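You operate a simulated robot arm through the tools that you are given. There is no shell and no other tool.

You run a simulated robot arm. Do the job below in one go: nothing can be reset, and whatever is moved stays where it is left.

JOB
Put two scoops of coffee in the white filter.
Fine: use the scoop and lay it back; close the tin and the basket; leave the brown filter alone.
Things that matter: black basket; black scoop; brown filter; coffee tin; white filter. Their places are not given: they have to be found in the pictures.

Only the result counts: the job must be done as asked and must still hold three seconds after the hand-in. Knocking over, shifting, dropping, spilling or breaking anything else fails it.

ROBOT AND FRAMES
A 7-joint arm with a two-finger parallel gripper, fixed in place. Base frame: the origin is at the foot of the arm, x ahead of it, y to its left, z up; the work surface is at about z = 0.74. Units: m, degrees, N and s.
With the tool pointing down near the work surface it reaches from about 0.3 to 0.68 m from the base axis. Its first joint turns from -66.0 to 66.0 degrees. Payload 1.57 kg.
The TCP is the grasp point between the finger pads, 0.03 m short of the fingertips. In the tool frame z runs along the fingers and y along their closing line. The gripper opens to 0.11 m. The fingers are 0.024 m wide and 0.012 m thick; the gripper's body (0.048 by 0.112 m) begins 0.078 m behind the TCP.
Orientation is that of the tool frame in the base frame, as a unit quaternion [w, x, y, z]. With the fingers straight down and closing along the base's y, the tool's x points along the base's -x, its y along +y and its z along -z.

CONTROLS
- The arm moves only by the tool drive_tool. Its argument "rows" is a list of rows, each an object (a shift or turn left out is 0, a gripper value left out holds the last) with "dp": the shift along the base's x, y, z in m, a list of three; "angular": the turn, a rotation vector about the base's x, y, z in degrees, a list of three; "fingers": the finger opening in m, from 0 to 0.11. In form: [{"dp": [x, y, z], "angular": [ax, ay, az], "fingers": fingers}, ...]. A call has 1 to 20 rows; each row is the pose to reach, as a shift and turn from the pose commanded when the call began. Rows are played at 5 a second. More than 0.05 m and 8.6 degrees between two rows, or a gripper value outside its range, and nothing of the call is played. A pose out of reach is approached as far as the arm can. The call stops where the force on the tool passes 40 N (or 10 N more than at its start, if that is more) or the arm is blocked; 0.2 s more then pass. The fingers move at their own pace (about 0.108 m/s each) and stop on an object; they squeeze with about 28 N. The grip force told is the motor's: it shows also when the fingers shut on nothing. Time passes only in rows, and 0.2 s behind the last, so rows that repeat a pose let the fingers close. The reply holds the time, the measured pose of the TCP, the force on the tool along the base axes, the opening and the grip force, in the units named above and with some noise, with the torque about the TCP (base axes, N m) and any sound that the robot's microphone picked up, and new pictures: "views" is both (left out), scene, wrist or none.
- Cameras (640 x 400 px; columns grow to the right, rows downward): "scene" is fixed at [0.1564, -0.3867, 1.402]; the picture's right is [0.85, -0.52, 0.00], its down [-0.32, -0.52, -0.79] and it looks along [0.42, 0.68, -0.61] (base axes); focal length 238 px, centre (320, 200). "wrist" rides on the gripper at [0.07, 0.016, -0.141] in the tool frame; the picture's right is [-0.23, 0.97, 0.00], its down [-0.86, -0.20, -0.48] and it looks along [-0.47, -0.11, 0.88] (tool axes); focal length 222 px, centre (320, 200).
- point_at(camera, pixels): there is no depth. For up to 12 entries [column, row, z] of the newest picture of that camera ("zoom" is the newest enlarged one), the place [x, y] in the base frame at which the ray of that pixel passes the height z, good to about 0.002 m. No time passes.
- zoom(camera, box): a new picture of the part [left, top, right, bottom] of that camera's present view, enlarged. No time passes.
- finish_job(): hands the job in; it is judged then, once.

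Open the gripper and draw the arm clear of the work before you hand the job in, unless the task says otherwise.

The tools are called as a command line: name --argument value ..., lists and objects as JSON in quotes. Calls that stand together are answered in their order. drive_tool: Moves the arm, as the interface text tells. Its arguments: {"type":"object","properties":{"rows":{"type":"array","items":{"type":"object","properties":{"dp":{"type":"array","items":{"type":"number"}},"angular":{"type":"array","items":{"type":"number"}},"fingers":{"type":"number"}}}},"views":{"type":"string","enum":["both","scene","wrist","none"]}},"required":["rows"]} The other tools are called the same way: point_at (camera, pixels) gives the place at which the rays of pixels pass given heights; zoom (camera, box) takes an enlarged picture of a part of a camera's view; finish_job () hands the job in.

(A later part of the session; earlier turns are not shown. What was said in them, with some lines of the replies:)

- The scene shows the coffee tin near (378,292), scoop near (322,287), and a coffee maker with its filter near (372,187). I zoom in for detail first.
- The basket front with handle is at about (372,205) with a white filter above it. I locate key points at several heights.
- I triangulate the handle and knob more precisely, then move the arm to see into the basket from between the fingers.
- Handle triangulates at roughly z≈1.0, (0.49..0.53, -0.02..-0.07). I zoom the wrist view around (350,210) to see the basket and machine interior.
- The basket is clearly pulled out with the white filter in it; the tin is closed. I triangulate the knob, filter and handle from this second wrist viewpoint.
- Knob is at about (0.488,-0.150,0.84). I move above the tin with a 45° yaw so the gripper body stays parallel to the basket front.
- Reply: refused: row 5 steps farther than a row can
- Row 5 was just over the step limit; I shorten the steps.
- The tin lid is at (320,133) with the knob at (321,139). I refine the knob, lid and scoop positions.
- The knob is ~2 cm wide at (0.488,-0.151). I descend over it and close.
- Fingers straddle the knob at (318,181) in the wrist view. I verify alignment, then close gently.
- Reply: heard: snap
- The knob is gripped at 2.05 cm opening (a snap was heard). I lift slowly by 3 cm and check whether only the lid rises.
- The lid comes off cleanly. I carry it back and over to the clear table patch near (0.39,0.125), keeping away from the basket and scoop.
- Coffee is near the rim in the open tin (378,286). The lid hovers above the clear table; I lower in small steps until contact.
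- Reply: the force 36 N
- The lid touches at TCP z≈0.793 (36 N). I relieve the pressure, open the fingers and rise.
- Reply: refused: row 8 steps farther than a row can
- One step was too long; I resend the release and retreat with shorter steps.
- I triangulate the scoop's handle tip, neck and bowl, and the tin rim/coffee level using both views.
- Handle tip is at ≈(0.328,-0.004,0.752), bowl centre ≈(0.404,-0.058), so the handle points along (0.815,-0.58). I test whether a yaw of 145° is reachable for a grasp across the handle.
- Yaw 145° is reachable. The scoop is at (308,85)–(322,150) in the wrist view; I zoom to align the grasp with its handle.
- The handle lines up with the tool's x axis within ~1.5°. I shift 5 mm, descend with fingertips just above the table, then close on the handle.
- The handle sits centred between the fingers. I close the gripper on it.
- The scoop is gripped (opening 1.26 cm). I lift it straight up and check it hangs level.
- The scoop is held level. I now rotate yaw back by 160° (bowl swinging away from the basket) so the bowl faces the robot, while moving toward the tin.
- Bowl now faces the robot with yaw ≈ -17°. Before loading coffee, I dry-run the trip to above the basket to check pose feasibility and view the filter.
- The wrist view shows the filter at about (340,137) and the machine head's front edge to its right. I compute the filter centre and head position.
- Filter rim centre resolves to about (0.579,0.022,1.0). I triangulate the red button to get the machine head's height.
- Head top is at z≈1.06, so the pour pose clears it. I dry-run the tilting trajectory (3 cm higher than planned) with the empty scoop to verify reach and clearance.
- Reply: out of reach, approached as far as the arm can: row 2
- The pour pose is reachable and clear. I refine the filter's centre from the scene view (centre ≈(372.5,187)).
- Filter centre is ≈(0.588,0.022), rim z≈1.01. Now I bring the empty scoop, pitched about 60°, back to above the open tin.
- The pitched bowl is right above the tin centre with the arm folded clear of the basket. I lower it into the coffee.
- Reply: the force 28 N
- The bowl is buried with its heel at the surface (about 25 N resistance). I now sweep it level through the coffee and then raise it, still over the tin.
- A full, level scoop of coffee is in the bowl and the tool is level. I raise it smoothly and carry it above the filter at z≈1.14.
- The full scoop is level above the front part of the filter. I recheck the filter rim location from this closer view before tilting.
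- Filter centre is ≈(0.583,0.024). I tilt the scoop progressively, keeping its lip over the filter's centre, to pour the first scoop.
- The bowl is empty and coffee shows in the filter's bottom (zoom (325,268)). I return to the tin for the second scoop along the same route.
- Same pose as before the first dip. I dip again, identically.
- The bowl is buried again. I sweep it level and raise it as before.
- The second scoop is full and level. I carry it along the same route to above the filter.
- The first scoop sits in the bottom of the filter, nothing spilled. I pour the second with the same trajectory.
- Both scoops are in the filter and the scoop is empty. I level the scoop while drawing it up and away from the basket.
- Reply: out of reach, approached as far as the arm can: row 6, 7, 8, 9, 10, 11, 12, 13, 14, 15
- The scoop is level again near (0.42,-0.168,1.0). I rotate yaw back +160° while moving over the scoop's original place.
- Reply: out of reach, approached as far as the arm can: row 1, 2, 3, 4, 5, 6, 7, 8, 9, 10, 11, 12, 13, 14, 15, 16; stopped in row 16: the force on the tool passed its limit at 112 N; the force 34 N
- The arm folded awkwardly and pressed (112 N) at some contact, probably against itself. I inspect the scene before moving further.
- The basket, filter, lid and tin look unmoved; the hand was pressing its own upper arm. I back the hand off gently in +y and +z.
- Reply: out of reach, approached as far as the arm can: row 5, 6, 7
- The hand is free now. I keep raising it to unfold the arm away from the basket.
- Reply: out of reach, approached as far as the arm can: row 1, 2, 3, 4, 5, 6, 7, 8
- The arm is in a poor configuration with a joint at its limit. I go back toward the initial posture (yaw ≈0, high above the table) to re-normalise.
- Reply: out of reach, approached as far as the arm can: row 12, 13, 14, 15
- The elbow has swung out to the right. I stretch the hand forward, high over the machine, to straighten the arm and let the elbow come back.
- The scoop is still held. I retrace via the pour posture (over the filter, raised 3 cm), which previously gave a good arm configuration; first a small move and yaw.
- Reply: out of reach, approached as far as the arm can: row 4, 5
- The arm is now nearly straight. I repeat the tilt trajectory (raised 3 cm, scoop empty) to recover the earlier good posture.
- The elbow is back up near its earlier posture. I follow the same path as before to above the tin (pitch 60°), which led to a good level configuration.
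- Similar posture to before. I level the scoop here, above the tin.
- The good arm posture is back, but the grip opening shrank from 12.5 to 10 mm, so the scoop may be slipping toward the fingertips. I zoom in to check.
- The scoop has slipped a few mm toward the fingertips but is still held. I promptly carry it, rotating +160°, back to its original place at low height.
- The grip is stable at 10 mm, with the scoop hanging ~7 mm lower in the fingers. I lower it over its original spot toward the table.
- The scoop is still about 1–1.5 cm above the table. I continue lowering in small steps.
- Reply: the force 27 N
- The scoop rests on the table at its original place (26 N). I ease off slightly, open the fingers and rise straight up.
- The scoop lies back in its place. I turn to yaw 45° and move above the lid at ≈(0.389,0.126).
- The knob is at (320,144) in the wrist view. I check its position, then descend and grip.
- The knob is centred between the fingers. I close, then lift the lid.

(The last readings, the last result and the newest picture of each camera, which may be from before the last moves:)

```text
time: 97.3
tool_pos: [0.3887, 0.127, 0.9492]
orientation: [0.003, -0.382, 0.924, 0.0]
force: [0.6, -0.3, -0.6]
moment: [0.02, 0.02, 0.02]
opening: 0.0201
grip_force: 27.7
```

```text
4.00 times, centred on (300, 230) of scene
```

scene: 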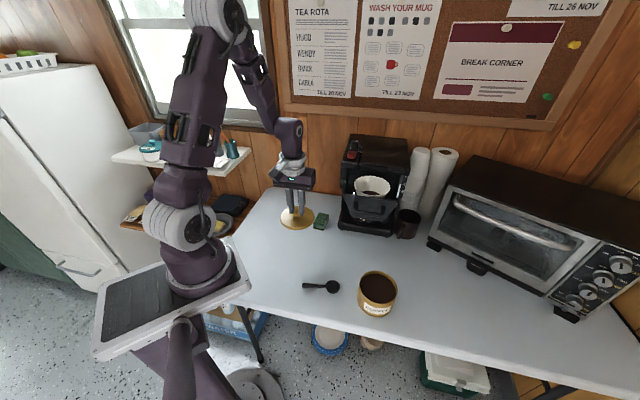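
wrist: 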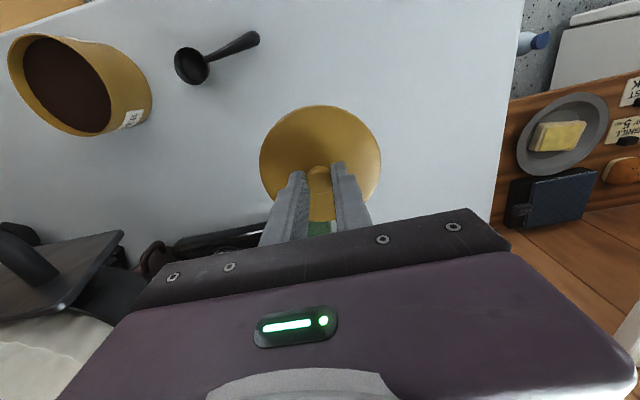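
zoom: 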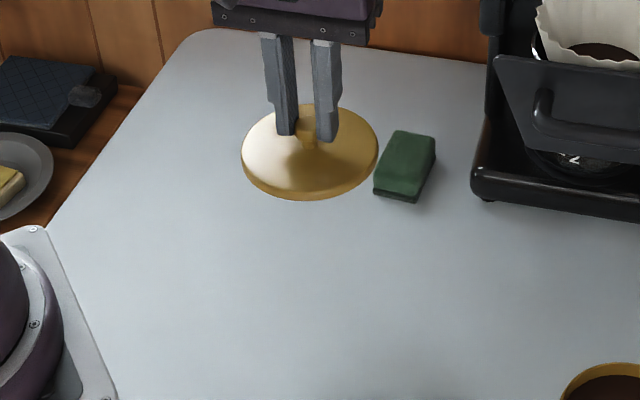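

The lid is lifted level. I check that the tin has not shifted since opening by repeating the same zoomed view as before.

zoom --camera "scene" --box '[320, 240, 420, 320]'

```text
5.00 times, centred on (370, 280) of scene
```

zoom: 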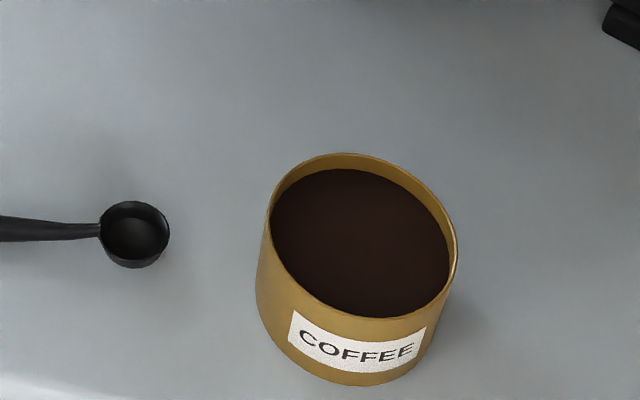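

The tin and scoop are where they were. I carry the lid around the basket to above the tin.

drive_tool --rows '[{"dp": [-0.018, -0.035, 0]}, {"dp": [-0.02, -0.075, 0]}, {"dp": [-0.021, -0.115, 0]}, {"dp": [-0.021, -0.155, 0]}, {"dp": [-0.02, -0.19, 0]}, {"dp": [-0.01, -0.225, 0]}, {"dp": [0.01, -0.255, 0]}, {"dp": [0.04, -0.272, 0]}, {"dp": [0.075, -0.277, 0]}, {"dp": [0.095, -0.277, 0]}, {"dp": [0.0993, -0.277, -0.01]}, {"dp": [0.0993, -0.277, -0.03]}, {"dp": [0.0993, -0.277, -0.05]}, {"dp": [0.0993, -0.277, -0.065]}, {"dp": [0.0993, -0.277, -0.065]}]'

zoom --camera "scene" --box '[320, 220, 440, 320]'

zoom --camera "wrist" --box '[220, 60, 420, 260]'

```text
time: 100.5
tool_pos: [0.4881, -0.1508, 0.885]
orientation: [0.003, -0.382, 0.924, 0.0]
force: [-0.4, -0.1, -0.6]
moment: [-0.01, 0.03, -0.01]
opening: 0.0203
grip_force: 28.2
```

scene: 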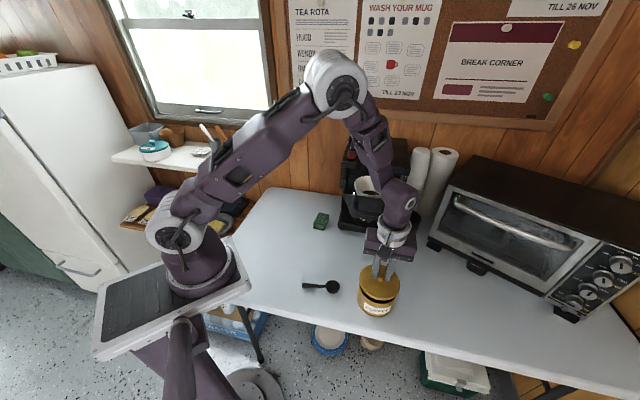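
wrist: 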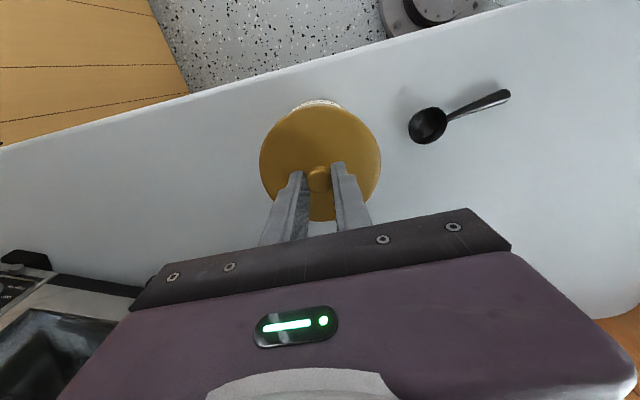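

```text
4.00 times, centred on (380, 270) of scene
```

zoom: 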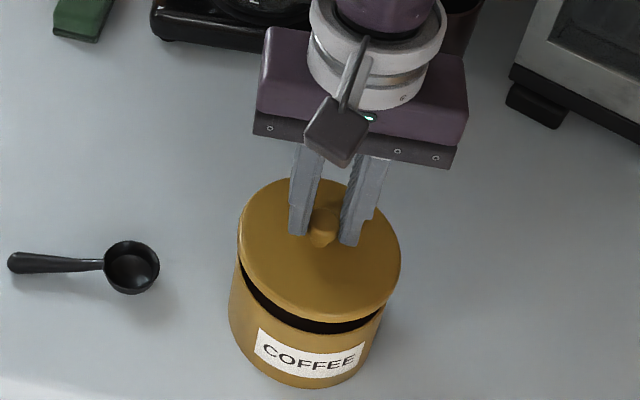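

```text
2.00 times, centred on (320, 160) of wrist
```

zoom: 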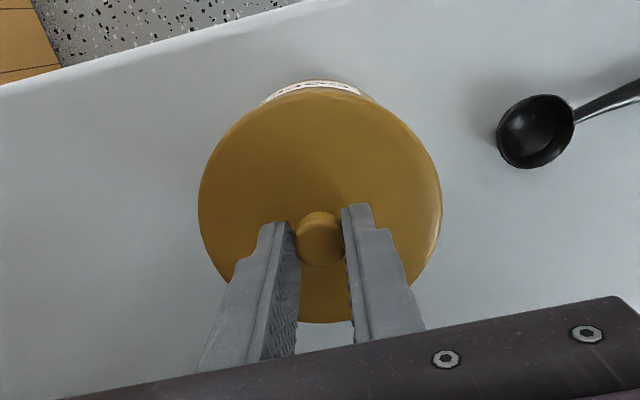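

The lid is aligned above the tin as when it was lifted. I lower it in small steps until it seats.

drive_tool --rows '[{"dp": [0, 0.001, -0.006]}, {"dp": [0, 0.001, -0.012]}, {"dp": [0, 0.001, -0.016]}, {"dp": [0, 0.001, -0.02]}, {"dp": [0, 0.001, -0.022]}, {"dp": [0, 0.001, -0.0235]}]'

zoom --camera "scene" --box '[340, 240, 420, 320]'

```text
time: 101.9
tool_pos: [0.4903, -0.1501, 0.8624]
orientation: [0.003, -0.382, 0.924, -0.001]
force: [-0.8, 2.0, 22.0]
moment: [0.08, 0.07, -0.09]
opening: 0.02
grip_force: 28.1
heard: snap
```

scene: 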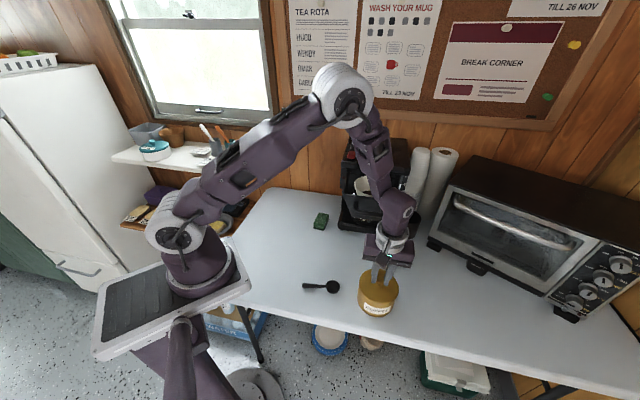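
wrist: 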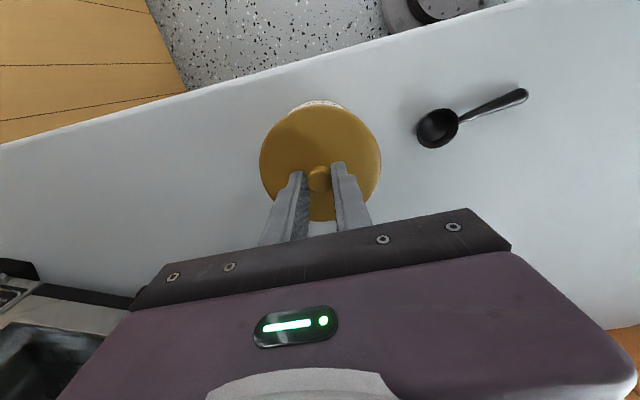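

```text
5.00 times, centred on (380, 280) of scene
```

zoom: 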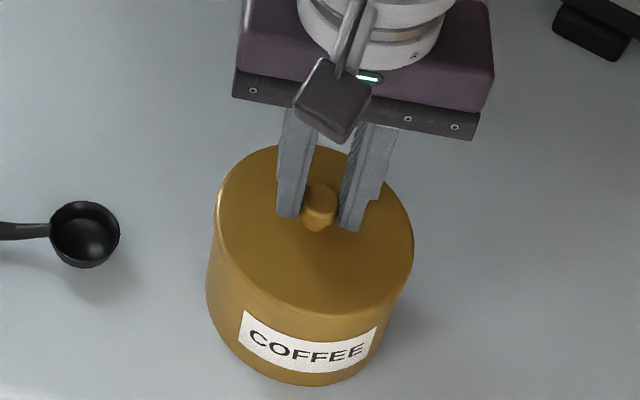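

A snap was heard and the lid is fully seated (22 N). I open the fingers and rise.

drive_tool --rows '[{"dp": [-0.001, 0, 0.001], "fingers": 0.03}, {"dp": [-0.001, 0, 0.001], "fingers": 0.05}, {"dp": [-0.001, 0, 0.001], "fingers": 0.05}, {"dp": [-0.001, 0, 0.02], "fingers": 0.05}, {"dp": [-0.005, 0, 0.06]}, {"dp": [-0.02, 0, 0.1]}, {"dp": [-0.04, 0, 0.13]}, {"dp": [-0.06, -0.01, 0.16]}, {"dp": [-0.06, -0.01, 0.19]}, {"dp": [-0.06, -0.01, 0.19]}]'

zoom --camera "scene" --box '[320, 240, 420, 320]'

zoom --camera "scene" --box '[320, 120, 440, 240]'

```text
time: 104.1
tool_pos: [0.4291, -0.1622, 1.0509]
orientation: [0.003, -0.382, 0.924, 0.0]
force: [0.0, 0.1, -0.2]
moment: [-0.02, -0.03, 0.01]
opening: 0.0504
grip_force: 0.1
```

scene: 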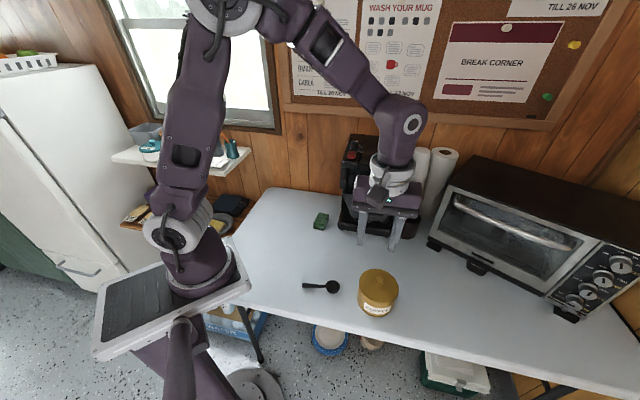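
wrist: 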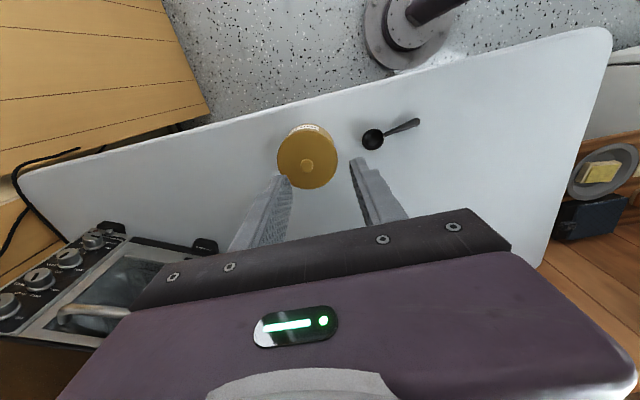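

```text
5.00 times, centred on (370, 280) of scene
```

zoom: 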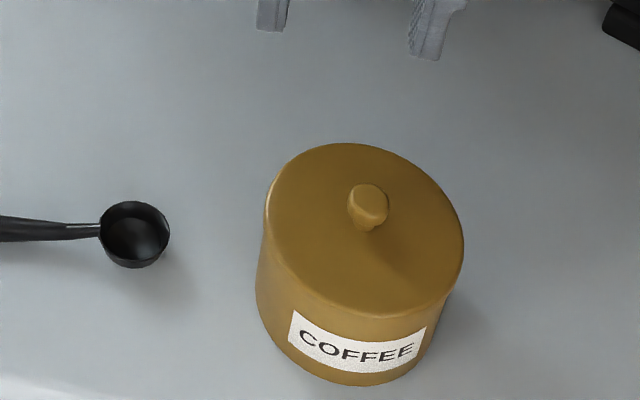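

```text
3.33 times, centred on (380, 180) of scene
```

zoom: 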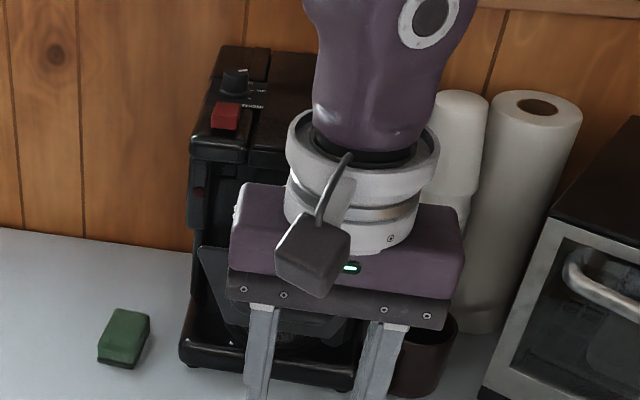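

The tin is closed. Now the basket: I close the fingers and move in front of its handle (bar centre ≈(0.51,-0.045,1.0)).

drive_tool --rows '[{"dp": [0.01, 0.03, 0.0], "fingers": 0.0}, {"dp": [0.02, 0.055, 0.0], "fingers": 0.0}, {"dp": [0.027, 0.066, -0.02], "fingers": 0.0}, {"dp": [0.03, 0.068, -0.046], "fingers": 0.0}, {"dp": [0.03, 0.068, -0.046], "fingers": 0.0}]'

zoom --camera "scene" --box '[320, 120, 440, 240]'

zoom --camera "wrist" --box '[220, 100, 420, 260]'

```text
time: 105.3
tool_pos: [0.4593, -0.092, 1.0059]
orientation: [0.003, -0.381, 0.924, 0.0]
force: [0.2, 0.0, 0.5]
moment: [0.01, 0.0, -0.01]
opening: 0.0002
grip_force: 21.0
```

scene: 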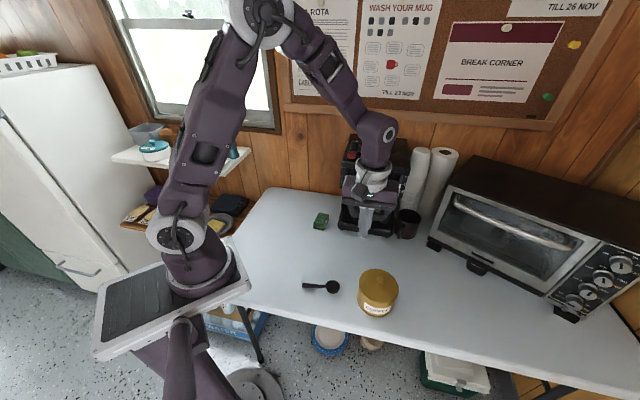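
wrist: 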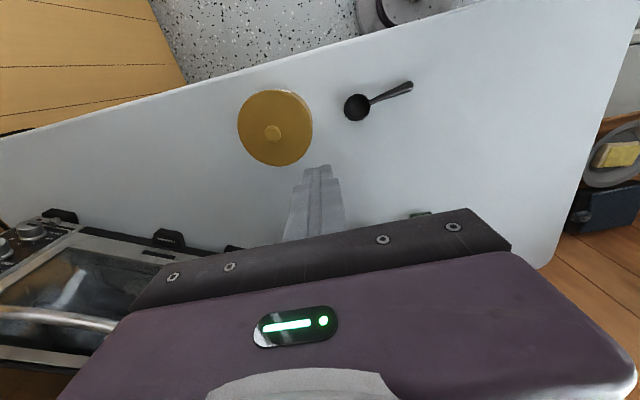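

```text
3.33 times, centred on (380, 180) of scene
```

zoom: 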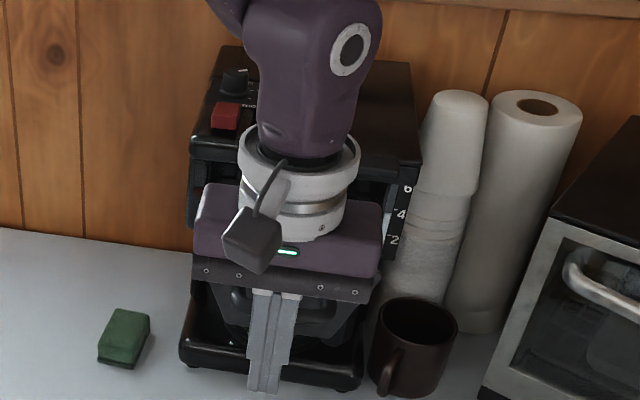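

```text
2.50 times, centred on (320, 180) of wrist
```

zoom: 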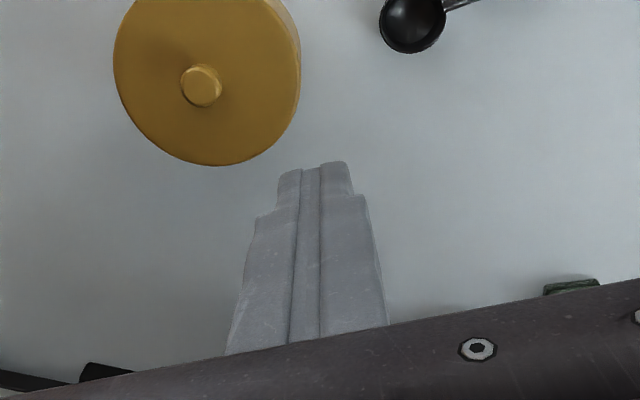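

The closed fingers stand in front of the handle. I push along (0.69,0.72) in small steps, watching the force.

drive_tool --rows '[{"dp": [0.0188, 0.0165, 0]}, {"dp": [0.0326, 0.0309, 0]}, {"dp": [0.041, 0.0396, 0]}, {"dp": [0.0478, 0.0468, 0]}, {"dp": [0.0547, 0.054, 0]}, {"dp": [0.0617, 0.0612, 0]}, {"dp": [0.0686, 0.0684, 0]}, {"dp": [0.0755, 0.0756, 0]}, {"dp": [0.0824, 0.0828, 0]}, {"dp": [0.0892, 0.09, 0]}, {"dp": [0.0892, 0.09, 0]}]'

zoom --camera "scene" --box '[320, 120, 440, 240]'

```text
time: 107.7
tool_pos: [0.5485, -0.0031, 1.0044]
orientation: [0.003, -0.383, 0.924, 0.0]
force: [-0.8, -0.7, 0.1]
moment: [-0.02, -0.04, 0.01]
opening: 0.0
grip_force: 21.6
```

scene: 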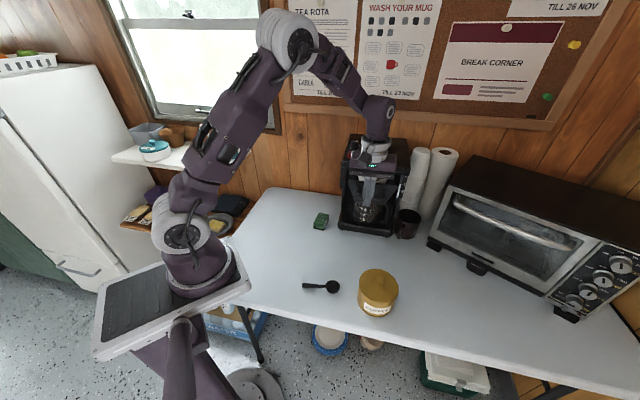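
wrist: 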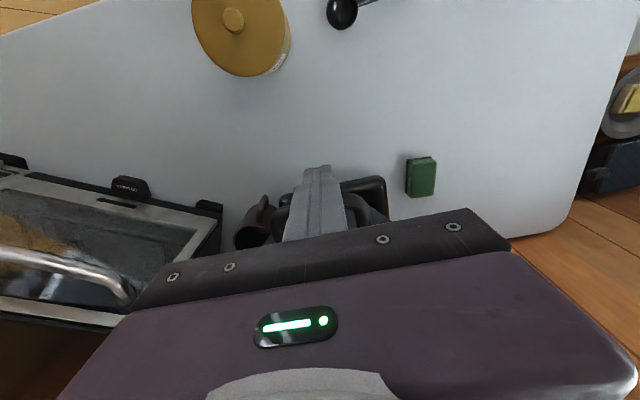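

```text
3.33 times, centred on (380, 180) of scene
```

zoom: 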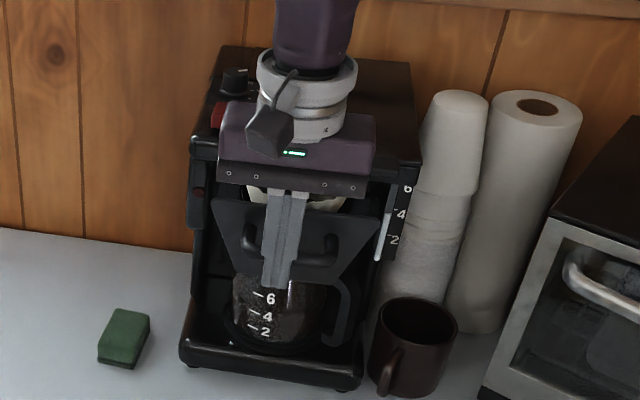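

The basket slid in smoothly with little resistance and is partly closed. I continue pushing until it stops.

drive_tool --rows '[{"dp": [0.0069, 0.0072, 0]}, {"dp": [0.0138, 0.0144, 0]}, {"dp": [0.0207, 0.0216, 0]}, {"dp": [0.0276, 0.0288, 0]}, {"dp": [0.0345, 0.036, 0]}, {"dp": [0.0414, 0.0432, 0]}, {"dp": [0.0414, 0.0432, 0]}]'

zoom --camera "scene" --box '[320, 120, 440, 240]'

```text
time: 109.3
tool_pos: [0.5877, 0.0404, 1.0051]
orientation: [0.002, -0.382, 0.924, 0.001]
force: [-5.1, -2.0, 1.9]
moment: [-0.04, 0.07, 0.06]
opening: 0.0001
grip_force: 21.0
```

scene: 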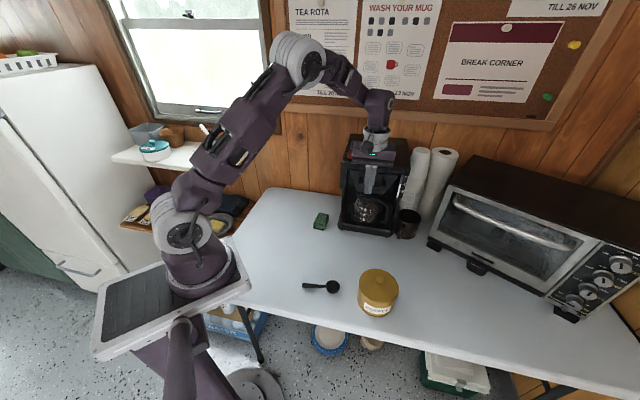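
wrist: 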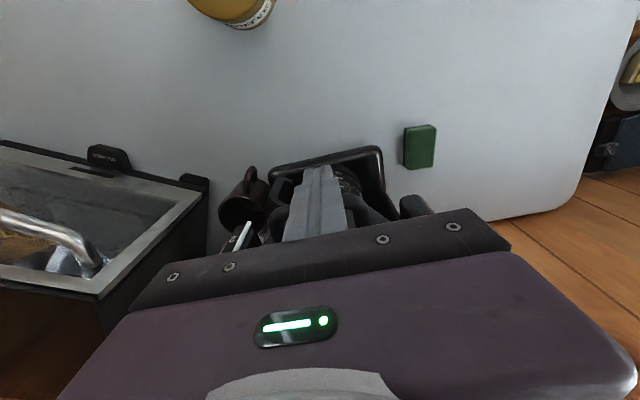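

```text
3.33 times, centred on (380, 180) of scene
```

zoom: 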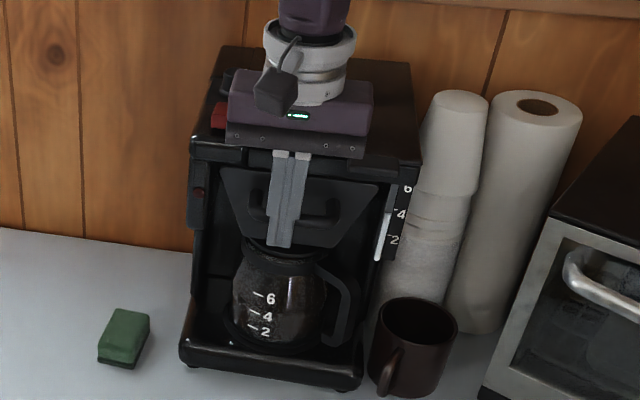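

The panel is nearly flush and 5 N resistance appears. I push on in 2 mm steps to seat it fully.

drive_tool --rows '[{"dp": [0.0014, 0.0014, 0]}, {"dp": [0.0028, 0.0029, 0]}, {"dp": [0.0028, 0.0029, 0]}]'

zoom --camera "scene" --box '[330, 140, 410, 220]'

```text
time: 110.1
tool_pos: [0.5894, 0.0411, 1.0036]
orientation: [-0.002, -0.382, 0.924, 0.001]
force: [-30.7, -20.1, 0.1]
moment: [-0.53, 0.15, 0.11]
opening: 0.0
grip_force: 21.6
```

scene: 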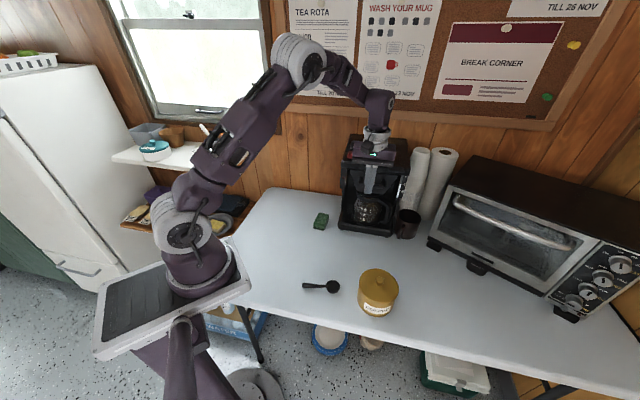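
wrist: 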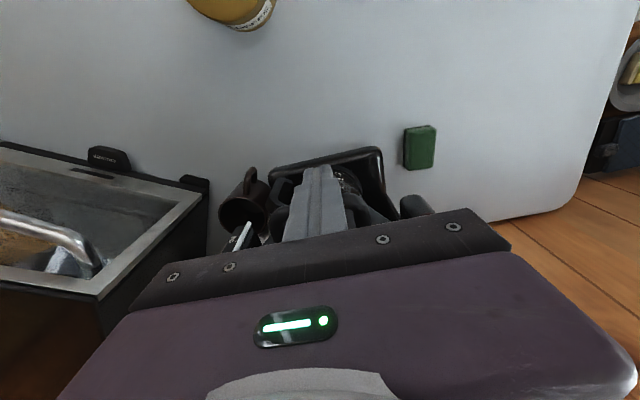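

```text
5.00 times, centred on (370, 180) of scene
```

zoom: 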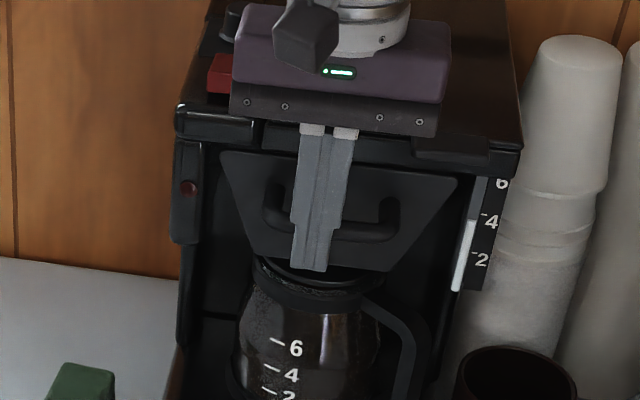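

The basket hit its end stop (≈36 N with no further motion), so it is closed. I back off the same way and draw the arm clear.

drive_tool --rows '[{"dp": [-0.005, -0.005, 0]}, {"dp": [-0.02, -0.02, 0]}, {"dp": [-0.045, -0.045, 0]}, {"dp": [-0.07, -0.07, 0.01]}, {"dp": [-0.095, -0.095, 0.03]}, {"dp": [-0.115, -0.115, 0.06]}, {"dp": [-0.135, -0.13, 0.1]}, {"dp": [-0.155, -0.14, 0.14], "fingers": 0.05}, {"dp": [-0.17, -0.14, 0.18], "fingers": 0.08}, {"dp": [-0.18, -0.14, 0.22], "fingers": 0.11}, {"dp": [-0.18, -0.14, 0.25], "fingers": 0.11}, {"dp": [-0.18, -0.14, 0.25], "fingers": 0.11}]'

zoom --camera "scene" --box '[320, 120, 440, 240]'

zoom --camera "scene" --box '[290, 240, 420, 330]'

```text
time: 112.7
tool_pos: [0.4141, -0.095, 1.2577]
orientation: [0.003, -0.381, 0.925, 0.0]
force: [-0.8, -0.5, -0.5]
moment: [0.03, 0.01, 0.03]
opening: 0.1099
grip_force: 0.1
```

scene: 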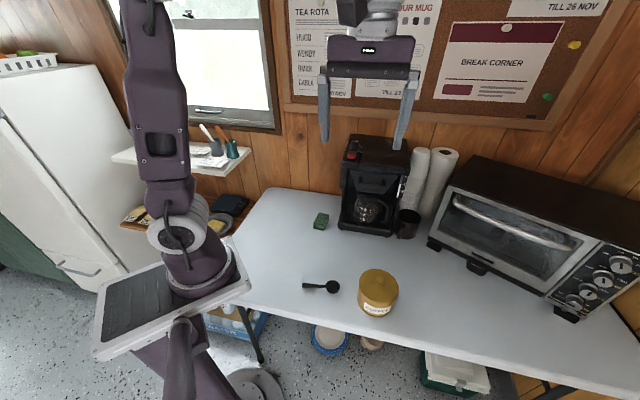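
wrist: 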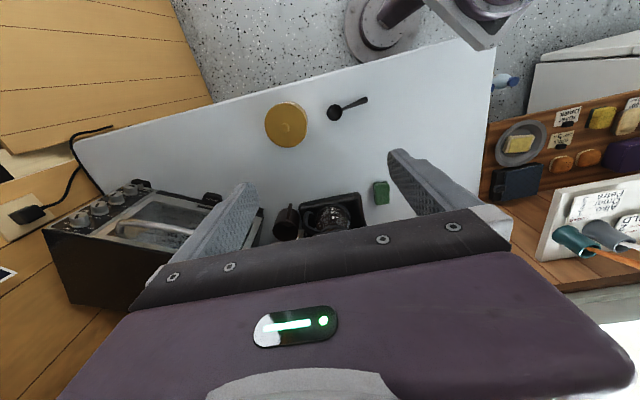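

```text
3.33 times, centred on (380, 180) of scene
```

zoom: 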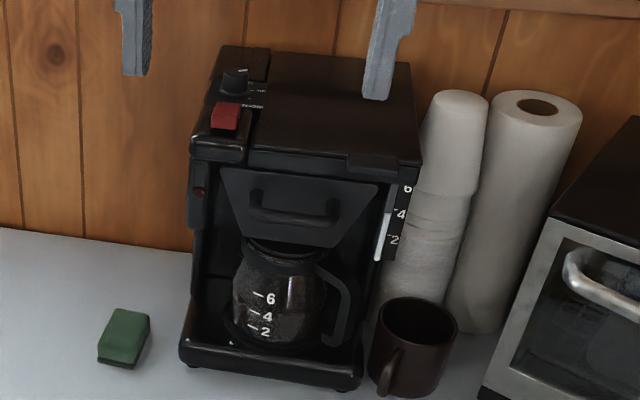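

```text
4.44 times, centred on (355, 285) of scene
```

zoom: 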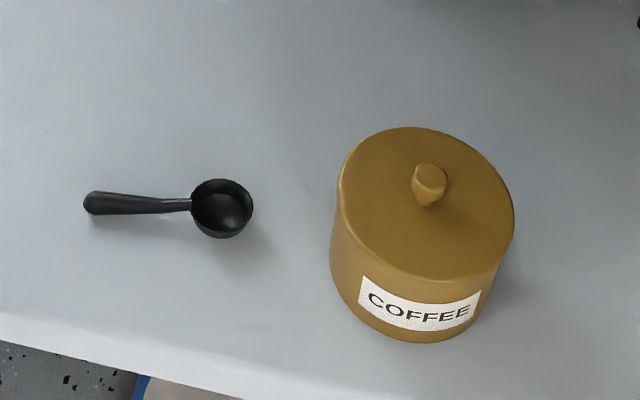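

The basket is shut flush under the machine head, the tin is closed, the scoop lies in its place, and the machine, mug and sponge are unmoved. The gripper is open and clear, so I hand in.

finish_job

```text
The job is handed in.
```

I put two full scoops of coffee in the white filter and handed the job in. The tool only confirmed receipt, so I don't know yet how it was judged.

- **Coffee:** both scoops were full when lifted, and I saw no spills over the filter, basket or table.
- **Tin:** the lid is back on; I heard it snap as it seated.
- **Scoop:** it lies within a few millimetres of where it started.
- **Basket:** I pushed it in until it hit its end stop. The front now sits flush under the machine head.
- **Brown filter:** I never saw it in any picture, so I can only say that I didn't knowingly touch it.

**Arm contact:** on the way back with the empty scoop, the arm folded awkwardly and pressed against its own upper arm at up to 112 N. The scoop then slipped a few millimetres in the grip, but I didn't drop it. The tin, machine, basket, mug and sponge were in the same places in the later pictures.
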